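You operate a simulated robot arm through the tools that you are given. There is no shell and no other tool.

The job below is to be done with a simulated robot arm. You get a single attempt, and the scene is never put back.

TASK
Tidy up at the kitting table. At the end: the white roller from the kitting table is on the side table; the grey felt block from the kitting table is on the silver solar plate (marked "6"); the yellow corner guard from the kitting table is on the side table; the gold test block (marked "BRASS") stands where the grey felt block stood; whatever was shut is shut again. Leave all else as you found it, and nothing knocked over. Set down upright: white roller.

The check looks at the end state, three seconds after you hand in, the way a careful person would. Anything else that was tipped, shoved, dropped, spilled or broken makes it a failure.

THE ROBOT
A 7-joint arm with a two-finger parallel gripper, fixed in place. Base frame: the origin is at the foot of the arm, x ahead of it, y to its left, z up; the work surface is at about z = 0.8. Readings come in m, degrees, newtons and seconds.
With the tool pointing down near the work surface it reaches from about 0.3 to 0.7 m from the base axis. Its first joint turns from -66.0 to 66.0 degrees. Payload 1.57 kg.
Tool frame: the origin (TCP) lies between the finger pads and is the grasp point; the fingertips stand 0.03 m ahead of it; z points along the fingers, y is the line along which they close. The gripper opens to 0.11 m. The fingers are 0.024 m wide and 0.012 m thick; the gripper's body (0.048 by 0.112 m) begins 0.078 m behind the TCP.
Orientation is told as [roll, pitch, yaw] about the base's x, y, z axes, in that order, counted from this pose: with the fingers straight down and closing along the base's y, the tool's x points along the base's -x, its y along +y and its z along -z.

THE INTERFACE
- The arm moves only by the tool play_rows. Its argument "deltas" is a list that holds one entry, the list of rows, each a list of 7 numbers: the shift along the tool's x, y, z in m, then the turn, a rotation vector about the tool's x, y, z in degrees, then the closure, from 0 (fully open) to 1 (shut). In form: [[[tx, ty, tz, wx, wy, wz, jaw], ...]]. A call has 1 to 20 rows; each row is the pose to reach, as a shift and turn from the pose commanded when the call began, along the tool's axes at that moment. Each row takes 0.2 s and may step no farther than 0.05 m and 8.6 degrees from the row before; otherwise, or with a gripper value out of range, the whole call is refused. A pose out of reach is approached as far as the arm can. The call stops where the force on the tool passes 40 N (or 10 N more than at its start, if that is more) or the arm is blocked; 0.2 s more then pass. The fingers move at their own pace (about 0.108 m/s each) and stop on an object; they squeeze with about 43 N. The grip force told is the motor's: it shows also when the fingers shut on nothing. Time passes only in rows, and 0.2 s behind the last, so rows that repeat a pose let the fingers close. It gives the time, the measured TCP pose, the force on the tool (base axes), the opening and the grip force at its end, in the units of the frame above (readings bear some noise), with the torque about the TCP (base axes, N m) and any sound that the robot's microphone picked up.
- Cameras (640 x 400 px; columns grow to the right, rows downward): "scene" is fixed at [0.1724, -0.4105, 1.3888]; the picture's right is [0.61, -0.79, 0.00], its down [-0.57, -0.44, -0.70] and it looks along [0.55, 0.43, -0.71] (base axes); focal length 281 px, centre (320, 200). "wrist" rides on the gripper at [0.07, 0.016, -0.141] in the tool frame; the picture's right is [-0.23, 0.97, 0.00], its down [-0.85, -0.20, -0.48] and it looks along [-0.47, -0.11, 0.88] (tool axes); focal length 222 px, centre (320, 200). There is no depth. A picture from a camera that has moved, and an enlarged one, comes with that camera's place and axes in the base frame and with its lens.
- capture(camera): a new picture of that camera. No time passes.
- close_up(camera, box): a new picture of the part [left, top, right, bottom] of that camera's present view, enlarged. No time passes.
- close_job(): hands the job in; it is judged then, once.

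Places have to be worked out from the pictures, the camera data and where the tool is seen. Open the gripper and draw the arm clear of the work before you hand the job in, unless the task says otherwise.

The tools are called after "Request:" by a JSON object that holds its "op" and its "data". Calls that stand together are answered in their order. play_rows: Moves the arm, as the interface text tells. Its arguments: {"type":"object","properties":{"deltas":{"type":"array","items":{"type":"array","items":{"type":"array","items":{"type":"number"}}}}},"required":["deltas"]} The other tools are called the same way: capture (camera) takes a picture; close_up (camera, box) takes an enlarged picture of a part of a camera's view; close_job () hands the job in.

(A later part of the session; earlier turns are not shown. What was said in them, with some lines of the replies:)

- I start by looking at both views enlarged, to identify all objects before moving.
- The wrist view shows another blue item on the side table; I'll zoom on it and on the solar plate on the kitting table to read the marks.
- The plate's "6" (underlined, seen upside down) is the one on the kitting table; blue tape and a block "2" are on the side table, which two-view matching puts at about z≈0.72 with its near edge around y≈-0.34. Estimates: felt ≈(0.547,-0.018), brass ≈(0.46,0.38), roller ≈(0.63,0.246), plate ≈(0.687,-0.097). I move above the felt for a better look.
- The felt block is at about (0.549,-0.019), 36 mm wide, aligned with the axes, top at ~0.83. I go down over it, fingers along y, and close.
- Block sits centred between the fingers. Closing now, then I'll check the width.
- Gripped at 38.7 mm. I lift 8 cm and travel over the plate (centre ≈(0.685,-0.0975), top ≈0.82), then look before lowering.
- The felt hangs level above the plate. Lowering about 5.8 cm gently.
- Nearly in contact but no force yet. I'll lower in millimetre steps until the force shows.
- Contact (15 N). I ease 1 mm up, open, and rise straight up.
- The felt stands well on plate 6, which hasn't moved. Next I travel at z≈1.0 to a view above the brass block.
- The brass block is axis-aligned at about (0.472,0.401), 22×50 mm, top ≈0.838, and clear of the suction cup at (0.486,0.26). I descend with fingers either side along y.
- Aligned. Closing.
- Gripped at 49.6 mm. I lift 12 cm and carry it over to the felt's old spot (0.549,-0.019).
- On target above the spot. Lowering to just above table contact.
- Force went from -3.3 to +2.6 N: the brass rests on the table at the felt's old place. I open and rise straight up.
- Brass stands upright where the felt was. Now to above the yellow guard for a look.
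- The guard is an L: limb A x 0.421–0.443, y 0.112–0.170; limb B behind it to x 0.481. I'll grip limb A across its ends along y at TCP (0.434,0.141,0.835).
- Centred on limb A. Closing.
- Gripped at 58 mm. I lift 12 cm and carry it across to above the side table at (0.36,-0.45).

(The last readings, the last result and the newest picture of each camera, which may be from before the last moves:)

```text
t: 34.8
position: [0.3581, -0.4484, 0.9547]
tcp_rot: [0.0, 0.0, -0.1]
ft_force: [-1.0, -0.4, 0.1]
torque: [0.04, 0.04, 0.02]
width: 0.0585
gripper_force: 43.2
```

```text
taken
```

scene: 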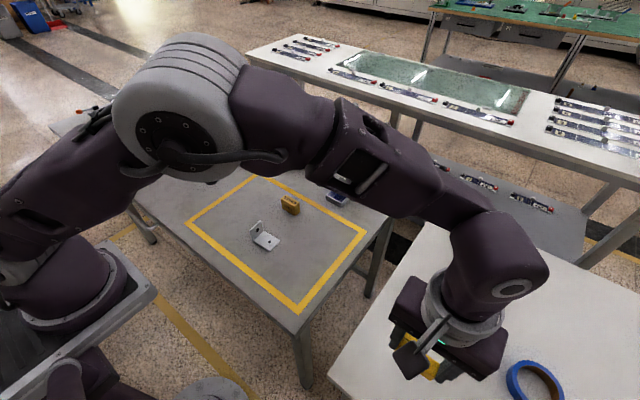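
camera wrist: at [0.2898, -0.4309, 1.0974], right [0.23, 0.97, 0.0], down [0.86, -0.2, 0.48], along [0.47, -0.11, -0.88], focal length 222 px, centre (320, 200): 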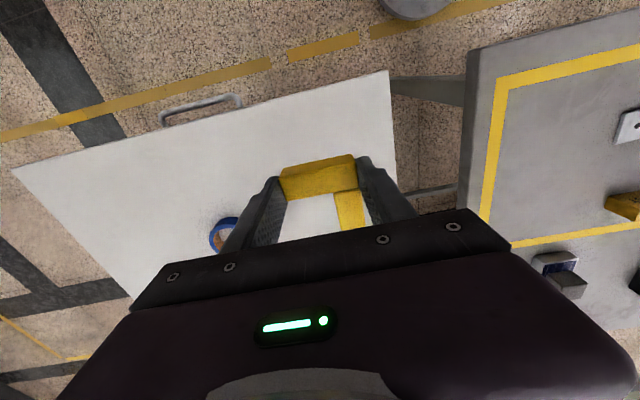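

The guard hangs level over the side table; the table edge is around y≈-0.335. I shift 1.5 cm inward and lower to z≈0.80, then I'll feel for contact.

Request:
{"op": "play_rows", "data": {"deltas": [[[-0.008, 0, 0.03, 0, 0, 0, 1], [-0.015, 0, 0.06, 0, 0, 0, 1], [-0.015, 0, 0.09, 0, 0, 0, 1], [-0.015, 0, 0.12, 0, 0, 0, 1], [-0.015, 0, 0.14, 0, 0, 0, 1], [-0.015, 0, 0.15, 0, 0, 0, 1], [-0.015, 0, 0.155, 0, 0, 0, 1], [-0.015, 0, 0.155, 0, 0, 0, 1]]]}}

Request:
{"op": "capture", "data": {"camera": "wrist"}}

Request:
{"op": "close_up", "data": {"camera": "scene", "box": [340, 240, 540, 400]}}

```text
t: 36.6
position: [0.3742, -0.4503, 0.7998]
tcp_rot: [0.0, -0.1, -0.1]
ft_force: [-0.3, 0.0, -1.0]
torque: [0.01, 0.0, 0.0]
width: 0.0583
gripper_force: 42.8
```

```text
taken
camera wrist: at [0.3058, -0.4326, 0.9407], right [0.23, 0.97, 0.0], down [0.85, -0.2, 0.48], along [0.47, -0.11, -0.88], focal length 222 px, centre (320, 200)
```

wrist: 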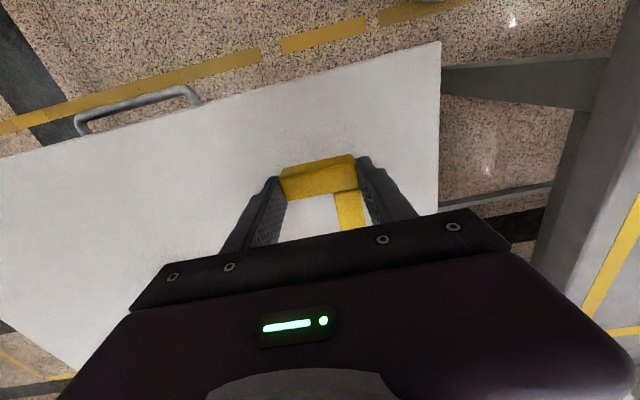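

```text
2.50 times, centred on (440, 320) of scene
camera zoom: at [0.1724, -0.4105, 1.3888], right [0.61, -0.79, 0.0], down [-0.57, -0.44, -0.7], along [0.55, 0.43, -0.71], focal length 703 px, centre (20, -100)
```

zoom: 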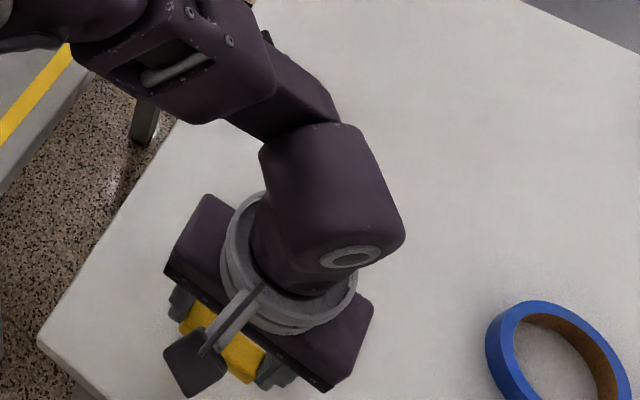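

Triangulating the table corner from the last two wrist views gives z≈0.72, so contact should come at TCP ≈0.755. Lowering to ~0.758.

Request:
{"op": "play_rows", "data": {"deltas": [[[0, 0, 0.012, 0, 0, 0, 1], [0, 0, 0.024, 0, 0, 0, 1], [0, 0, 0.032, 0, 0, 0, 1], [0, 0, 0.038, 0, 0, 0, 1], [0, 0, 0.041, 0, 0, 0, 1], [0, 0, 0.041, 0, 0, 0, 1]]]}}

```text
t: 38.0
position: [0.3747, -0.4489, 0.7588]
tcp_rot: [0.0, 0.1, 0.0]
ft_force: [0.7, -0.1, -0.6]
torque: [-0.03, 0.03, -0.01]
width: 0.0586
gripper_force: 43.0
```

Request:
{"op": "play_rows", "data": {"deltas": [[[0, 0, 0.001, 0, 0, 0, 1], [0, 0, 0.002, 0, 0, 0, 1], [0, 0, 0.003, 0, 0, 0, 1], [0, 0, 0.003, 0, 0, 0, 1]]]}}

```text
t: 39.0
position: [0.3747, -0.4489, 0.7553]
tcp_rot: [0.0, 0.0, 0.0]
ft_force: [-0.1, -0.2, -0.2]
torque: [-0.01, -0.02, 0.04]
width: 0.0582
gripper_force: 42.8
```

Request:
{"op": "play_rows", "data": {"deltas": [[[0, 0, 0.001, 0, 0, 0, 1], [0, 0, 0.002, 0, 0, 0, 1], [0, 0, 0.002, 0, 0, 0, 1]]]}}

Request:
{"op": "close_up", "data": {"camera": "wrist", "box": [220, 100, 420, 250]}}

```text
t: 39.8
position: [0.3748, -0.4486, 0.7539]
tcp_rot: [0.1, 0.0, 0.0]
ft_force: [-4.2, 7.5, 23.0]
torque: [0.52, -0.01, 0.13]
width: 0.0583
gripper_force: 42.8
```

```text
2.67 times, centred on (320, 175) of wrist
camera zoom: at [0.3059, -0.432, 0.8971], right [0.23, 0.97, 0.0], down [0.85, -0.2, 0.48], along [0.47, -0.11, -0.88], focal length 592 px, centre (320, 267)
```

zoom: 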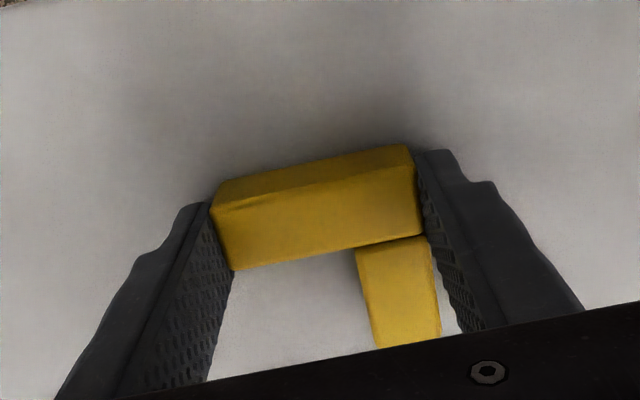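

Contact (23 N) at TCP 0.754. I ease off 1 mm, open, and rise clear.

Request:
{"op": "play_rows", "data": {"deltas": [[[0, 0, -0.001, 0, 0, 0, 1], [0, 0, -0.001, 0, 0, 0, 0.7], [0, 0, -0.001, 0, 0, 0, 0.35], [0, 0, -0.001, 0, 0, 0, 0], [0, 0, -0.001, 0, 0, 0, 0], [0, 0, -0.02, 0, 0, 0, 0], [0, 0, -0.05, 0, 0, 0, 0], [0, 0, -0.09, 0, 0, 0, 0], [0, 0, -0.13, 0, 0, 0, 0], [0, 0, -0.17, 0, 0, 0, 0], [0, 0, -0.21, 0, 0, 0, 0], [0, 0, -0.25, 0, 0, 0, 0], [0, 0, -0.25, 0, 0, 0, 0]]]}}

Request:
{"op": "capture", "data": {"camera": "wrist"}}

```text
t: 42.6
position: [0.3744, -0.4477, 1.0057]
tcp_rot: [0.0, 0.0, 0.0]
ft_force: [0.4, 0.5, -0.4]
torque: [-0.01, 0.0, -0.01]
width: 0.11
gripper_force: 0.1
```

```text
taken
camera wrist: at [0.3051, -0.4306, 1.1472], right [0.23, 0.97, 0.0], down [0.85, -0.2, 0.48], along [0.47, -0.11, -0.88], focal length 222 px, centre (320, 200)
```

wrist: 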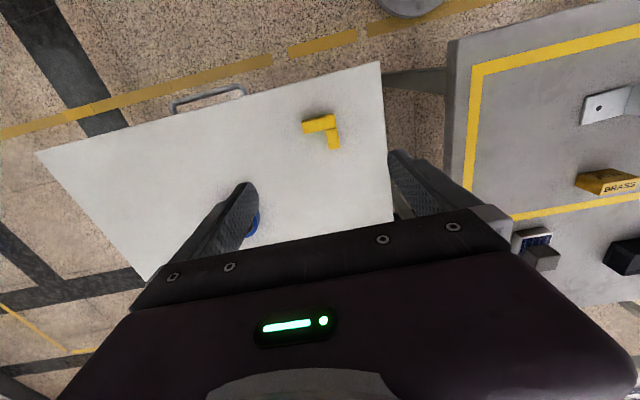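

Guard lies properly on the side table. Next I travel high to a view of the white roller, stopping short at (0.56,0.246,1.05).

Request:
{"op": "play_rows", "data": {"deltas": [[[-0.0098, 0.0365, -0.0024, 0, 0, 0, 0], [-0.0196, 0.073, -0.0047, 0, 0, 0, 0], [-0.0293, 0.1095, -0.0071, 0, 0, 0, 0], [-0.0391, 0.146, -0.0095, 0, 0, 0, 0], [-0.0488, 0.1826, -0.0118, 0, 0, 0, 0], [-0.0586, 0.2191, -0.0142, 0, 0, 0, 0], [-0.0684, 0.2556, -0.0166, 0, 0, 0, 0], [-0.0781, 0.2921, -0.0189, 0, 0, 0, 0], [-0.0879, 0.3286, -0.0213, 0, 0, 0, 0], [-0.0977, 0.3651, -0.0237, 0, 0, 0, 0], [-0.1075, 0.4016, -0.0261, 0, 0, 0, 0], [-0.1172, 0.4381, -0.0284, 0, 0, 0, 0], [-0.127, 0.4746, -0.0308, 0, 0, 0, 0], [-0.1368, 0.5112, -0.0332, 0, 0, 0, 0], [-0.1465, 0.5477, -0.0355, 0, 0, 0, 0], [-0.1563, 0.5842, -0.0379, 0, 0, 0, 0], [-0.1661, 0.6207, -0.0403, 0, 0, 0, 0], [-0.1758, 0.6572, -0.0426, 0, 0, 0, 0], [-0.1856, 0.6937, -0.045, 0, 0, 0, 0], [-0.1856, 0.6937, -0.045, 0, 0, 0, 0]]]}}

Request:
{"op": "capture", "data": {"camera": "wrist"}}

Request:
{"op": "capture", "data": {"camera": "scene"}}

```text
t: 46.8
position: [0.5604, 0.2474, 1.0476]
tcp_rot: [0.0, 0.1, 0.0]
ft_force: [0.7, -0.9, 0.7]
torque: [0.02, 0.0, 0.01]
width: 0.1102
gripper_force: 0.0
```

```text
taken
camera wrist: at [0.492, 0.2644, 1.1909], right [0.23, 0.97, 0.0], down [0.86, -0.2, 0.48], along [0.47, -0.11, -0.88], focal length 222 px, centre (320, 200)
```

wrist: 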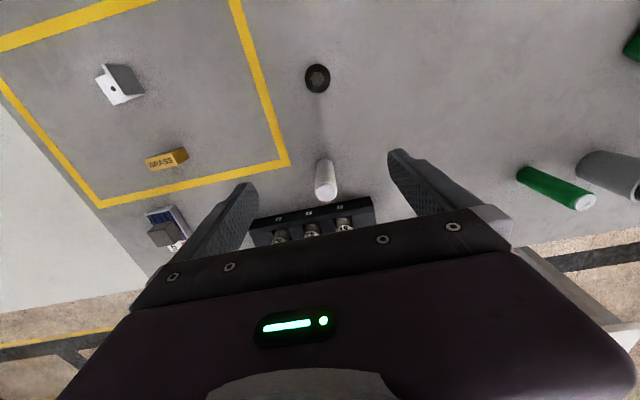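

```text
taken
```

scene: 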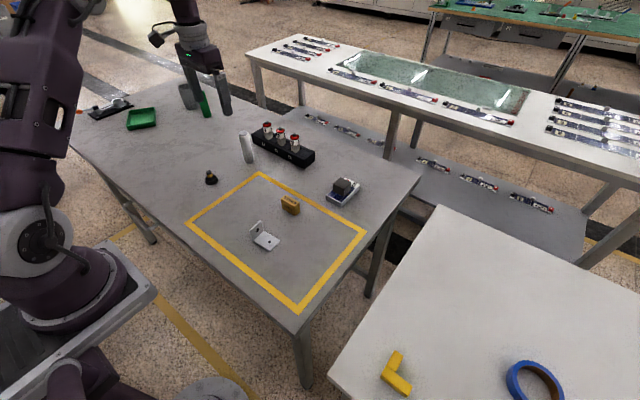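

Request:
{"op": "close_up", "data": {"camera": "wrist", "box": [270, 140, 390, 240]}}

Request:
{"op": "close_up", "data": {"camera": "scene", "box": [225, 115, 275, 175]}}

```text
4.00 times, centred on (330, 190) of wrist
camera zoom: at [0.492, 0.2644, 1.1909], right [0.23, 0.97, 0.0], down [0.86, -0.2, 0.48], along [0.47, -0.11, -0.88], focal length 888 px, centre (280, 240)
```

zoom: 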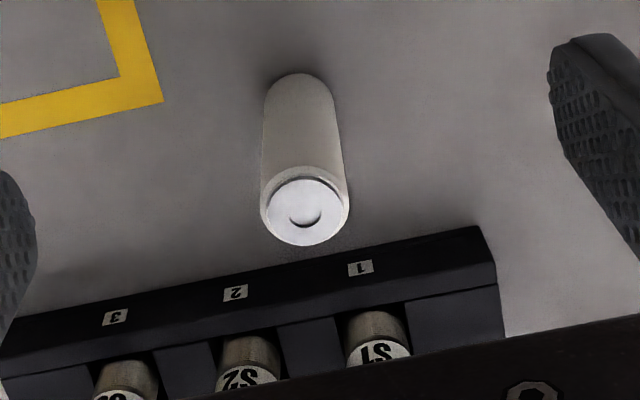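

```text
6.67 times, centred on (250, 145) of scene
camera zoom: at [0.1724, -0.4104, 1.3888], right [0.61, -0.79, 0.0], down [-0.57, -0.44, -0.7], along [0.55, 0.43, -0.71], focal length 1875 px, centre (787, 567)
```

zoom: 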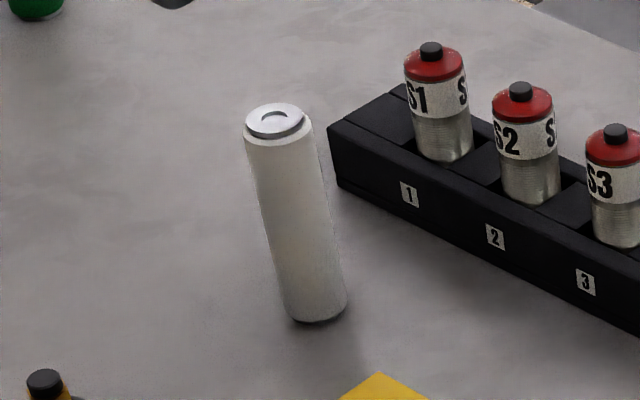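

Two views put the roller axis at about (0.631,0.242), Ø≈32 mm, top ≈0.91, with ~6 cm to the battery holder. I move above it and lower partway, to check centring before going on.

Request:
{"op": "play_rows", "data": {"deltas": [[[-0.025, -0.002, 0, 0, 0, 0, 0], [-0.05, -0.004, 0, 0, 0, 0, 0], [-0.0706, -0.0054, 0, 0, 0, 0, 0], [-0.0706, -0.0054, 0.03, 0, 0, 0, 0], [-0.0706, -0.0054, 0.06, 0, 0, 0, 0], [-0.0706, -0.0054, 0.075, 0, 0, 0, 0], [-0.0706, -0.0054, 0.075, 0, 0, 0, 0]]]}}

Request:
{"op": "close_up", "data": {"camera": "wrist", "box": [220, 110, 420, 250]}}

Request:
{"op": "close_up", "data": {"camera": "scene", "box": [200, 70, 320, 180]}}

```text
t: 48.4
position: [0.6293, 0.2391, 0.975]
tcp_rot: [0.1, 0.0, -0.1]
ft_force: [-0.5, 0.3, 0.4]
torque: [0.03, -0.01, 0.03]
width: 0.1099
gripper_force: 0.0
out of reach, approached as far as the arm can: row 3
```

```text
2.86 times, centred on (320, 180) of wrist
camera zoom: at [0.561, 0.2563, 1.1166], right [0.23, 0.97, 0.0], down [0.85, -0.2, 0.48], along [0.47, -0.11, -0.88], focal length 635 px, centre (320, 257)
```

zoom: 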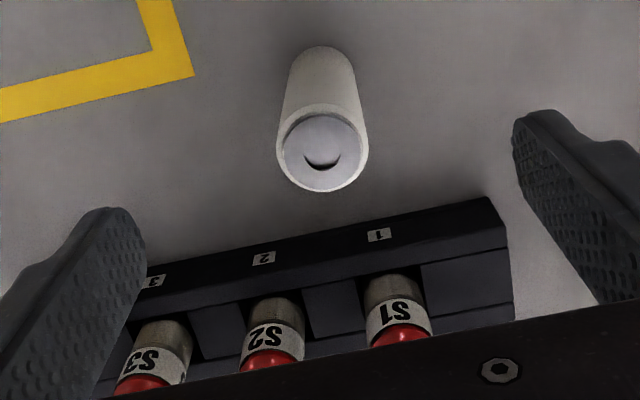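

```text
3.64 times, centred on (260, 125) of scene
camera zoom: at [0.1724, -0.4105, 1.3888], right [0.61, -0.79, 0.0], down [-0.57, -0.44, -0.7], along [0.55, 0.43, -0.71], focal length 1023 px, centre (538, 473)
```

zoom: 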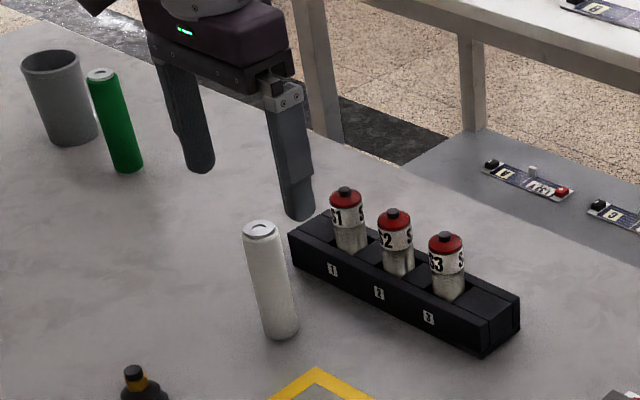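

Roller axis measured again at (0.630,0.2407), within 1–2 mm of the TCP. Lowering to grip height z≈0.866.

Request:
{"op": "play_rows", "data": {"deltas": [[[0, 0, 0.02, 0, 0, 0, 0], [0, 0, 0.045, 0, 0, 0, 0], [0, 0, 0.07, 0, 0, 0, 0], [0, 0, 0.09, 0, 0, 0, 0], [0, 0, 0.103, 0, 0, 0, 0], [0, 0, 0.109, 0, 0, 0, 0], [0, 0, 0.109, 0, 0, 0, 0]]]}}

Request:
{"op": "close_up", "data": {"camera": "wrist", "box": [220, 110, 420, 250]}}

Request:
{"op": "close_up", "data": {"camera": "scene", "box": [200, 70, 320, 180]}}

```text
t: 50.0
position: [0.6318, 0.2376, 0.8656]
tcp_rot: [0.0, 0.0, 0.0]
ft_force: [0.3, 0.7, -0.3]
torque: [-0.03, -0.01, -0.01]
width: 0.1099
gripper_force: 0.1
```

```text
2.86 times, centred on (320, 180) of wrist
camera zoom: at [0.5631, 0.2557, 1.0075], right [0.23, 0.97, 0.0], down [0.85, -0.2, 0.48], along [0.47, -0.11, -0.88], focal length 635 px, centre (320, 257)
```

zoom: 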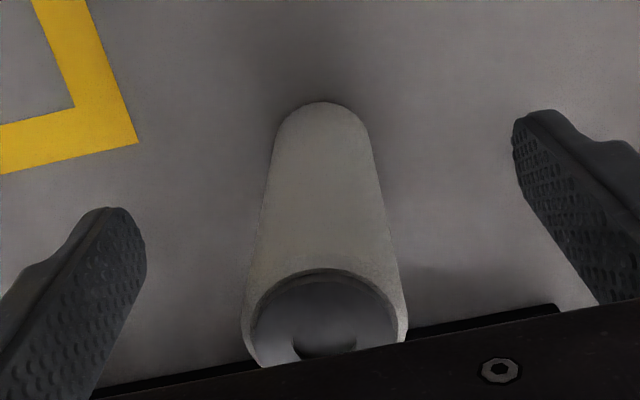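

```text
3.64 times, centred on (260, 125) of scene
camera zoom: at [0.1724, -0.4105, 1.3888], right [0.61, -0.79, 0.0], down [-0.57, -0.44, -0.7], along [0.55, 0.43, -0.71], focal length 1023 px, centre (538, 473)
```

zoom: 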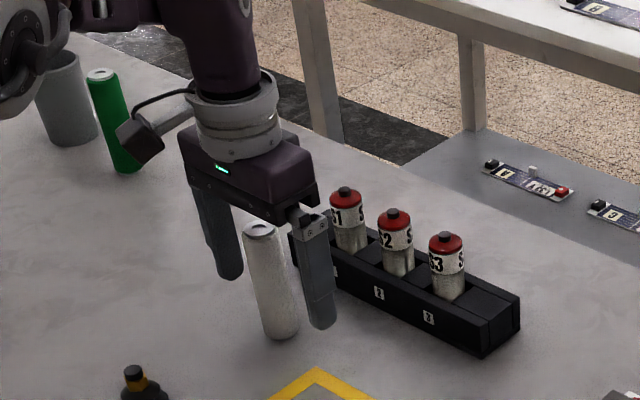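

Roller is centred between the fingers within a millimetre or two. Closing slowly.

Request:
{"op": "play_rows", "data": {"deltas": [[[0, 0, 0, 0, 0, 0, 0.3], [0, 0, 0, 0, 0, 0, 0.5], [0, 0, 0, 0, 0, 0, 0.6], [0, 0, 0, 0, 0, 0, 0.65], [0, 0, 0, 0, 0, 0, 0.7], [0, 0, 0, 0, 0, 0, 0.75], [0, 0, 0, 0, 0, 0, 0.85], [0, 0, 0, 0, 0, 0, 1], [0, 0, 0, 0, 0, 0, 1]]]}}

Request:
{"op": "close_up", "data": {"camera": "wrist", "box": [220, 110, 420, 250]}}

Request:
{"op": "close_up", "data": {"camera": "scene", "box": [200, 70, 320, 180]}}

```text
t: 52.0
position: [0.6313, 0.2374, 0.8661]
tcp_rot: [0.0, 0.0, 0.0]
ft_force: [0.1, 5.2, 4.6]
torque: [0.24, 0.02, -0.01]
width: 0.0314
gripper_force: 39.8
```

```text
2.86 times, centred on (320, 180) of wrist
camera zoom: at [0.563, 0.256, 1.0078], right [0.23, 0.97, 0.0], down [0.85, -0.2, 0.48], along [0.47, -0.11, -0.88], focal length 635 px, centre (320, 257)
```

zoom: 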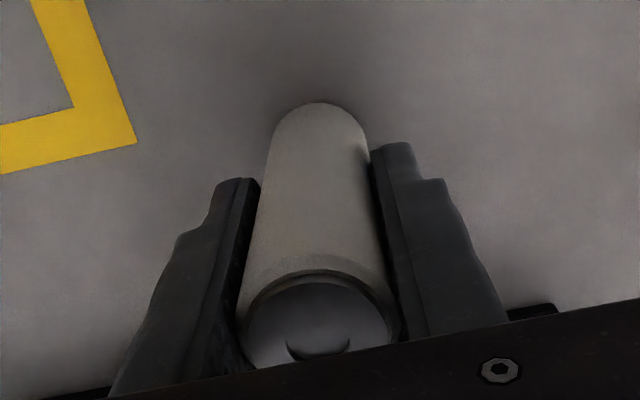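

```text
3.64 times, centred on (260, 125) of scene
camera zoom: at [0.1723, -0.4104, 1.3888], right [0.61, -0.79, 0.0], down [-0.57, -0.44, -0.7], along [0.55, 0.43, -0.71], focal length 1023 px, centre (538, 473)
```

zoom: 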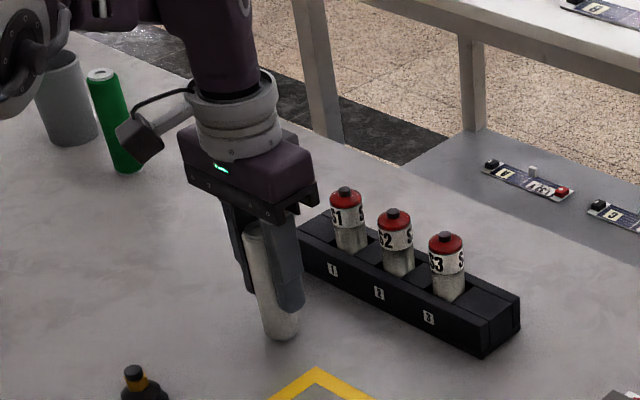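

Gripped at 31.4 mm, still upright. I lift straight up 3 cm and check for tilt.

Request:
{"op": "play_rows", "data": {"deltas": [[[0, 0, -0.005, 0, 0, 0, 1], [0, 0, -0.015, 0, 0, 0, 1], [0, 0, -0.03, 0, 0, 0, 1], [0, 0, -0.03, 0, 0, 0, 1]]]}}

Request:
{"op": "close_up", "data": {"camera": "wrist", "box": [220, 110, 420, 250]}}

Request:
{"op": "close_up", "data": {"camera": "scene", "box": [200, 70, 320, 180]}}

```text
t: 53.0
position: [0.6311, 0.2407, 0.8959]
tcp_rot: [-0.1, 0.0, 0.0]
ft_force: [1.0, -0.1, -2.7]
torque: [-0.02, 0.01, 0.02]
width: 0.0311
gripper_force: 39.6
```

```text
2.86 times, centred on (320, 180) of wrist
camera zoom: at [0.5624, 0.2569, 1.0374], right [0.23, 0.97, 0.0], down [0.86, -0.2, 0.48], along [0.47, -0.11, -0.88], focal length 635 px, centre (320, 257)
```

zoom: 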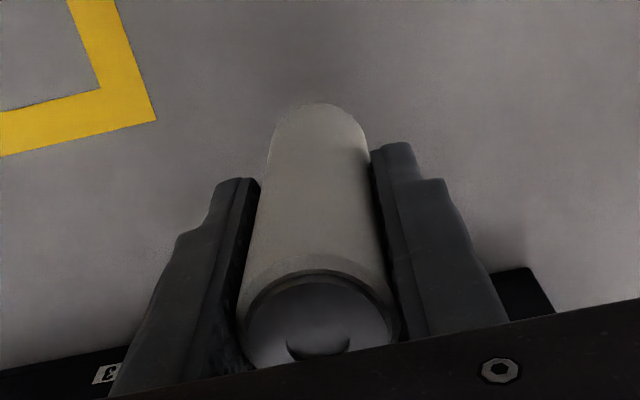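

```text
3.64 times, centred on (260, 125) of scene
camera zoom: at [0.1724, -0.4104, 1.3888], right [0.61, -0.79, 0.0], down [-0.57, -0.44, -0.7], along [0.55, 0.43, -0.71], focal length 1023 px, centre (538, 473)
```

zoom: 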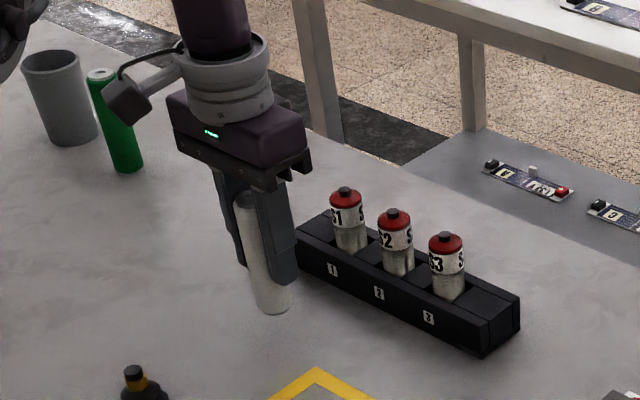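

Upright and free (about 2.7 N weight). I rise and draw back toward x≈0.53 at z≈1.0 before traversing.

Request:
{"op": "play_rows", "data": {"deltas": [[[0, 0, -0.03, 0, 0, 0, 1], [0, 0, -0.05, 0, 0, 0, 1], [0.02, 0, -0.07, 0, 0, 0, 1], [0.05, 0, -0.09, 0, 0, 0, 1], [0.08, 0, -0.105, 0, 0, 0, 1], [0.1, 0, -0.105, 0, 0, 0, 1], [0.1, 0, -0.105, 0, 0, 0, 1]]]}}

```text
t: 54.6
position: [0.5303, 0.2387, 1.0011]
tcp_rot: [0.1, 0.0, -0.1]
ft_force: [1.5, 1.0, -2.2]
torque: [0.0, -0.04, 0.01]
width: 0.0313
gripper_force: 40.4
```

Now the traverse to above the side table at (0.48,-0.45), well past the guard.

Request:
{"op": "play_rows", "data": {"deltas": [[[0.001, -0.015, 0, 0, 0, 0, 1], [0.004, -0.05, 0, 0, 0, 0, 1], [0.007, -0.09, 0, 0, 0, 0, 1], [0.01, -0.13, 0, 0, 0, 0, 1], [0.013, -0.17, 0, 0, 0, 0, 1], [0.016, -0.21, 0, 0, 0, 0, 1], [0.019, -0.25, 0, 0, 0, 0, 1], [0.022, -0.29, 0, 0, 0, 0, 1], [0.025, -0.33, 0, 0, 0, 0, 1], [0.028, -0.37, 0, 0, 0, 0, 1], [0.031, -0.41, 0, 0, 0, 0, 1], [0.034, -0.45, 0, 0, 0, 0, 1], [0.037, -0.49, 0, 0, 0, 0, 1], [0.04, -0.53, 0, 0, 0, 0, 1], [0.043, -0.57, 0, 0, 0, 0, 1], [0.046, -0.61, 0, 0, 0, 0, 1], [0.048, -0.645, 0, 0, 0, 0, 1], [0.05, -0.675, 0, 0, 0, 0, 1], [0.05, -0.689, 0, 0, 0, 0, 1], [0.05, -0.689, 0, 0, 0, 0, 1]]]}}

Request:
{"op": "capture", "data": {"camera": "wrist"}}

Request:
{"op": "capture", "data": {"camera": "scene"}}

```text
t: 58.8
position: [0.4775, -0.4377, 0.9936]
tcp_rot: [1.1, 1.2, 0.8]
ft_force: [-0.6, -0.1, -1.4]
torque: [-0.01, 0.01, -0.01]
width: 0.0316
gripper_force: 40.1
out of reach, approached as far as the arm can: row 19
```

```text
taken
camera wrist: at [0.4123, -0.4242, 1.1374], right [0.21, 0.98, 0.01], down [0.87, -0.19, 0.46], along [0.45, -0.08, -0.89], focal length 222 px, centre (320, 200)
```

wrist: 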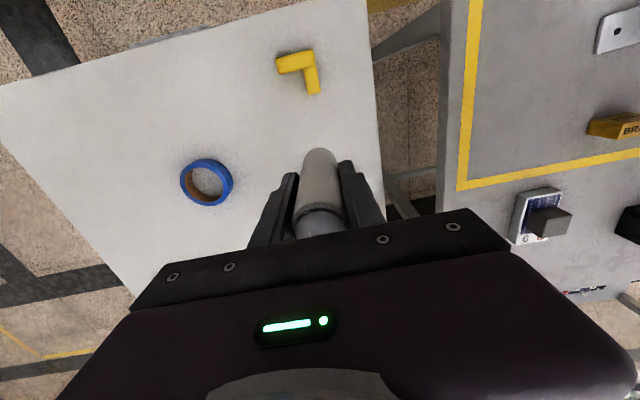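

```text
taken
```

scene: 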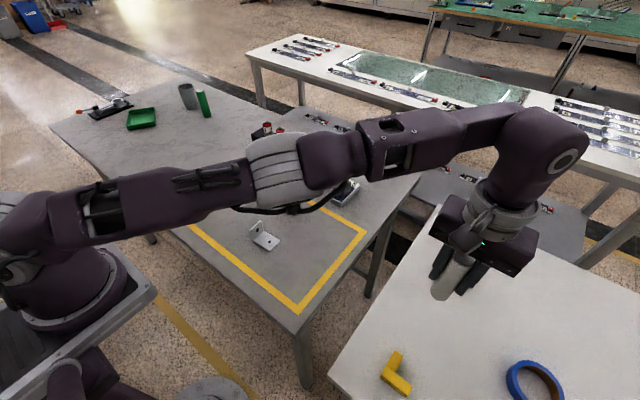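

The arm ran slightly out of reach (1–1.5° tilt) at this height. I lower 6 cm and pull in 1 cm, then check that the tool is plumb again.

Request:
{"op": "play_rows", "data": {"deltas": [[[0.005, 0, 0.02, 0, 0, 0, 1], [0.01, 0, 0.04, 0, 0, 0, 1], [0.01, 0, 0.06, 0, 0, 0, 1], [0.01, 0, 0.06, 0, 0, 0, 1]]]}}

Request:
{"op": "capture", "data": {"camera": "wrist"}}

```text
t: 59.8
position: [0.4697, -0.4497, 0.941]
tcp_rot: [0.0, 0.0, 0.0]
ft_force: [-0.3, -0.1, -1.8]
torque: [0.0, 0.02, 0.02]
width: 0.0314
gripper_force: 39.6
```

```text
taken
camera wrist: at [0.4017, -0.4322, 1.0829], right [0.23, 0.97, 0.0], down [0.86, -0.2, 0.48], along [0.47, -0.11, -0.88], focal length 222 px, centre (320, 200)
```

wrist: 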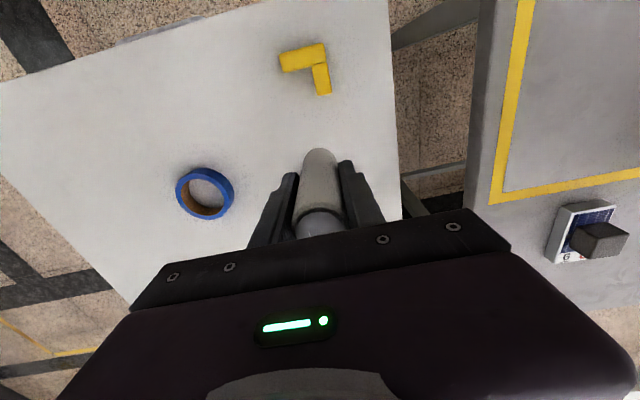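

Plumb again at (0.470,-0.450). Contact is expected near TCP z≈0.786; lowering to about 0.793 first.

Request:
{"op": "play_rows", "data": {"deltas": [[[0, 0, 0.03, 0, 0, 0, 1], [0, 0, 0.06, 0, 0, 0, 1], [0, 0, 0.09, 0, 0, 0, 1], [0, 0, 0.115, 0, 0, 0, 1], [0, 0, 0.132, 0, 0, 0, 1], [0, 0, 0.142, 0, 0, 0, 1], [0, 0, 0.148, 0, 0, 0, 1], [0, 0, 0.148, 0, 0, 0, 1]]]}}

Request:
{"op": "close_up", "data": {"camera": "scene", "box": [360, 200, 560, 400]}}

```text
t: 61.6
position: [0.4703, -0.4483, 0.7907]
tcp_rot: [-0.1, 0.0, 0.0]
ft_force: [-0.3, 0.1, -1.5]
torque: [-0.01, -0.01, 0.01]
width: 0.0313
gripper_force: 40.2
```

```text
2.00 times, centred on (460, 300) of scene
camera zoom: at [0.1724, -0.4105, 1.3888], right [0.61, -0.79, 0.0], down [-0.57, -0.44, -0.7], along [0.55, 0.43, -0.71], focal length 562 px, centre (40, 0)
```

zoom: 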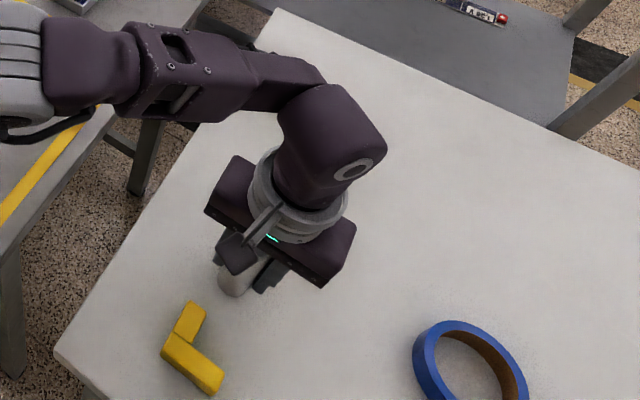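

Request:
{"op": "play_rows", "data": {"deltas": [[[0, 0, 0.001, 0, 0, 0, 1], [0, 0, 0.002, 0, 0, 0, 1], [0, 0, 0.003, 0, 0, 0, 1], [0, 0, 0.004, 0, 0, 0, 1], [0, 0, 0.004, 0, 0, 0, 1]]]}}

```text
t: 62.8
position: [0.4701, -0.45, 0.7877]
tcp_rot: [0.0, 0.0, 0.1]
ft_force: [0.5, -0.4, -1.8]
torque: [0.0, -0.01, 0.01]
width: 0.0311
gripper_force: 40.1
```

No contact yet; continuing in millimetre steps.

Request:
{"op": "play_rows", "data": {"deltas": [[[0, 0, 0.001, 0, 0, 0, 1], [0, 0, 0.002, 0, 0, 0, 1], [0, 0, 0.002, 0, 0, 0, 1]]]}}

```text
t: 63.6
position: [0.4703, -0.4498, 0.7877]
tcp_rot: [0.0, 0.0, 0.0]
ft_force: [-1.3, 1.0, 3.7]
torque: [0.05, 0.02, -0.01]
width: 0.0312
gripper_force: 40.2
```

Force turned from -2 to +3.7 N: the roller's foot rests on the table. I open gradually and then check it before rising.

Request:
{"op": "play_rows", "data": {"deltas": [[[0, 0, 0, 0, 0, 0, 0.7], [0, 0, 0, 0, 0, 0, 0.6], [0, 0, 0, 0, 0, 0, 0.4], [0, 0, 0, 0, 0, 0, 0], [0, 0, 0, 0, 0, 0, 0], [0, 0, 0, 0, 0, 0, 0]]]}}

Request:
{"op": "close_up", "data": {"camera": "wrist", "box": [220, 110, 420, 250]}}

```text
t: 65.0
position: [0.47, -0.4494, 0.7856]
tcp_rot: [-0.1, 0.0, 0.0]
ft_force: [-0.1, 0.0, -0.7]
torque: [0.01, 0.01, 0.03]
width: 0.1101
gripper_force: 0.0
```

```text
2.86 times, centred on (320, 180) of wrist
camera zoom: at [0.4017, -0.4328, 0.9274], right [0.23, 0.97, 0.0], down [0.85, -0.2, 0.48], along [0.47, -0.11, -0.88], focal length 635 px, centre (320, 257)
```

zoom: 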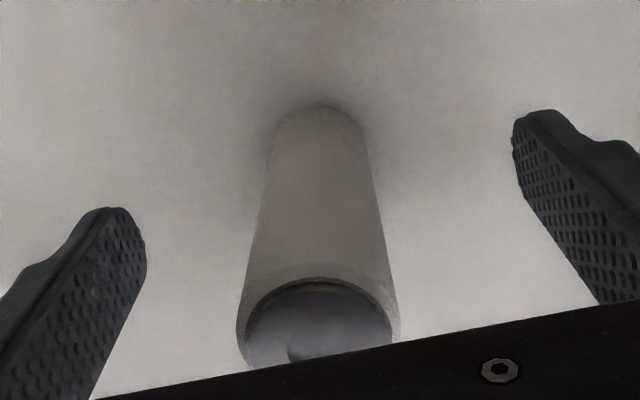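

Standing upright and free. I rise straight up past its top, then draw back and up.

Request:
{"op": "play_rows", "data": {"deltas": [[[0, 0, -0.02, 0, 0, 0, 0], [0, 0, -0.05, 0, 0, 0, 0], [0, 0, -0.09, 0, 0, 0, 0], [0, 0, -0.13, 0, 0, 0, 0], [0, 0, -0.155, 0, 0, 0, 0], [0.02, 0.02, -0.18, 0, 0, 0, 0], [0.04, 0.05, -0.21, 0, 0, 0, 0], [0.06, 0.08, -0.24, 0, 0, 0, 0], [0.08, 0.11, -0.26, 0, 0, 0, 0], [0.1, 0.145, -0.28, 0, 0, 0, 0], [0.11, 0.185, -0.29, 0, 0, 0, 0], [0.11, 0.23, -0.29, 0, 0, 0, 0], [0.11, 0.275, -0.29, 0, 0, 0, 0], [0.11, 0.32, -0.29, 0, 0, 0, 0], [0.11, 0.365, -0.29, 0, 0, 0, 0], [0.11, 0.41, -0.29, 0, 0, 0, 0], [0.11, 0.455, -0.29, 0, 0, 0, 0], [0.11, 0.5, -0.29, 0, 0, 0, 0], [0.11, 0.54, -0.29, 0, 0, 0, 0], [0.11, 0.57, -0.29, 0, 0, 0, 0]]]}}

Request:
{"op": "capture", "data": {"camera": "scene"}}

Request:
{"op": "capture", "data": {"camera": "wrist"}}

Request:
{"op": "close_up", "data": {"camera": "scene", "box": [330, 220, 570, 400]}}

Request:
{"op": "close_up", "data": {"camera": "scene", "box": [180, 100, 380, 270]}}

```text
t: 69.2
position: [0.3599, 0.1226, 1.0748]
tcp_rot: [0.1, 0.1, 0.1]
ft_force: [0.8, 0.8, 0.0]
torque: [-0.01, 0.01, -0.02]
width: 0.1102
gripper_force: 0.0
```

```text
taken
```

scene: 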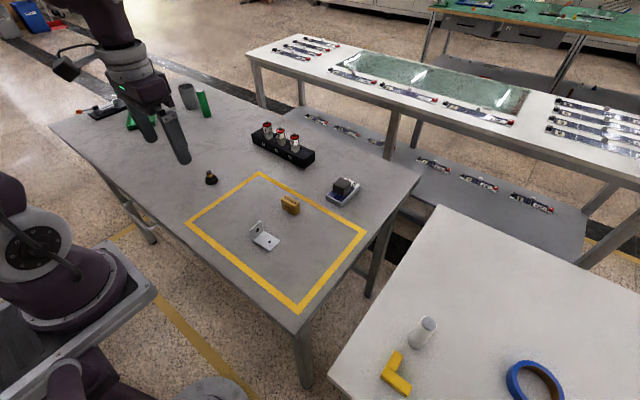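

```text
taken
camera wrist: at [0.2919, 0.1393, 1.2177], right [0.23, 0.97, 0.0], down [0.85, -0.2, 0.48], along [0.47, -0.11, -0.88], focal length 222 px, centre (320, 200)
```

wrist: 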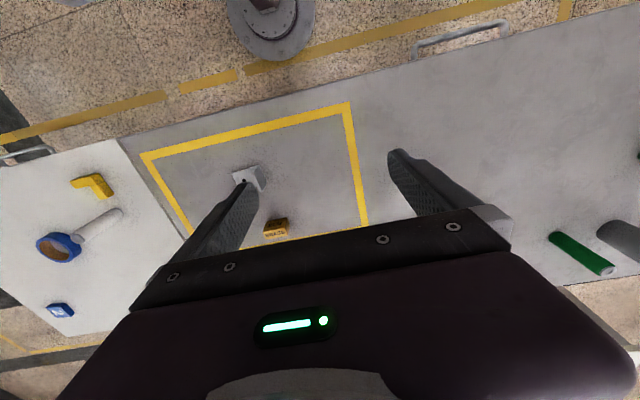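

```text
2.22 times, centred on (450, 310) of scene
camera zoom: at [0.1724, -0.4105, 1.3888], right [0.61, -0.79, 0.0], down [-0.57, -0.44, -0.7], along [0.55, 0.43, -0.71], focal length 625 px, centre (31, -44)
```

zoom: 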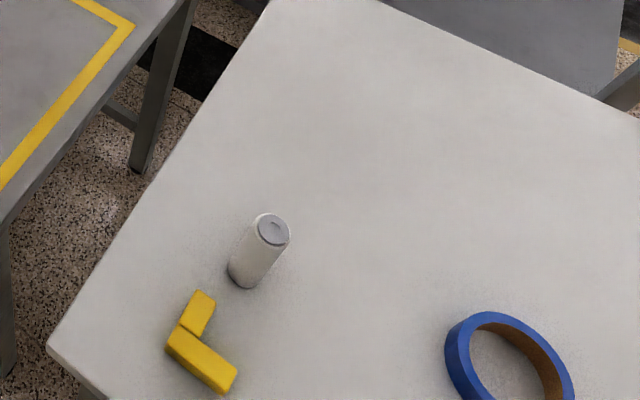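

```text
2.35 times, centred on (280, 185) of scene
camera zoom: at [0.1724, -0.4105, 1.3888], right [0.61, -0.79, 0.0], down [-0.57, -0.44, -0.7], along [0.55, 0.43, -0.71], focal length 662 px, centre (414, 235)
```

zoom: 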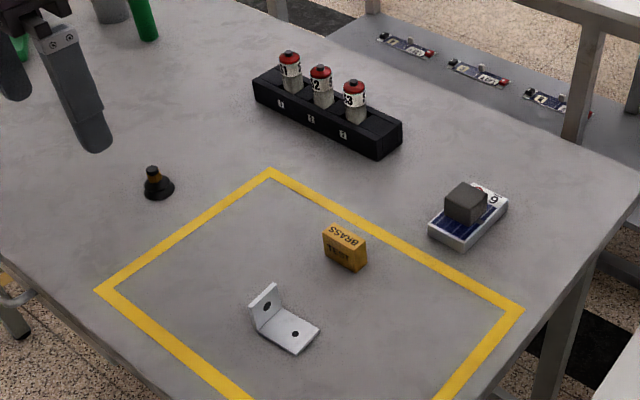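

Everything is in place: felt on plate 6, brass at the felt's old spot, guard and upright roller on the side table. Nothing else has moved or been opened, the gripper is open and the arm is clear, so I hand the job in.

Request:
{"op": "close_job", "data": {}}

```text
The job is handed in.
```

I moved all four items and handed the job in; the result of the check hasn't come back. In the last pictures:

- **Grey felt block:** it sits on the silver solar plate marked "6", and the plate did not shift.
- **Gold test block ("BRASS"):** it stands upright where the felt block stood.
- **Yellow corner guard:** it lies flat on the side table.
- **White roller:** it stands upright on the side table, a few centimetres from the guard.

I saw nothing that had been shut and opened nothing, so there was nothing to close again. Nothing else looks tipped or moved, the gripper is open, and the arm is clear of the work.
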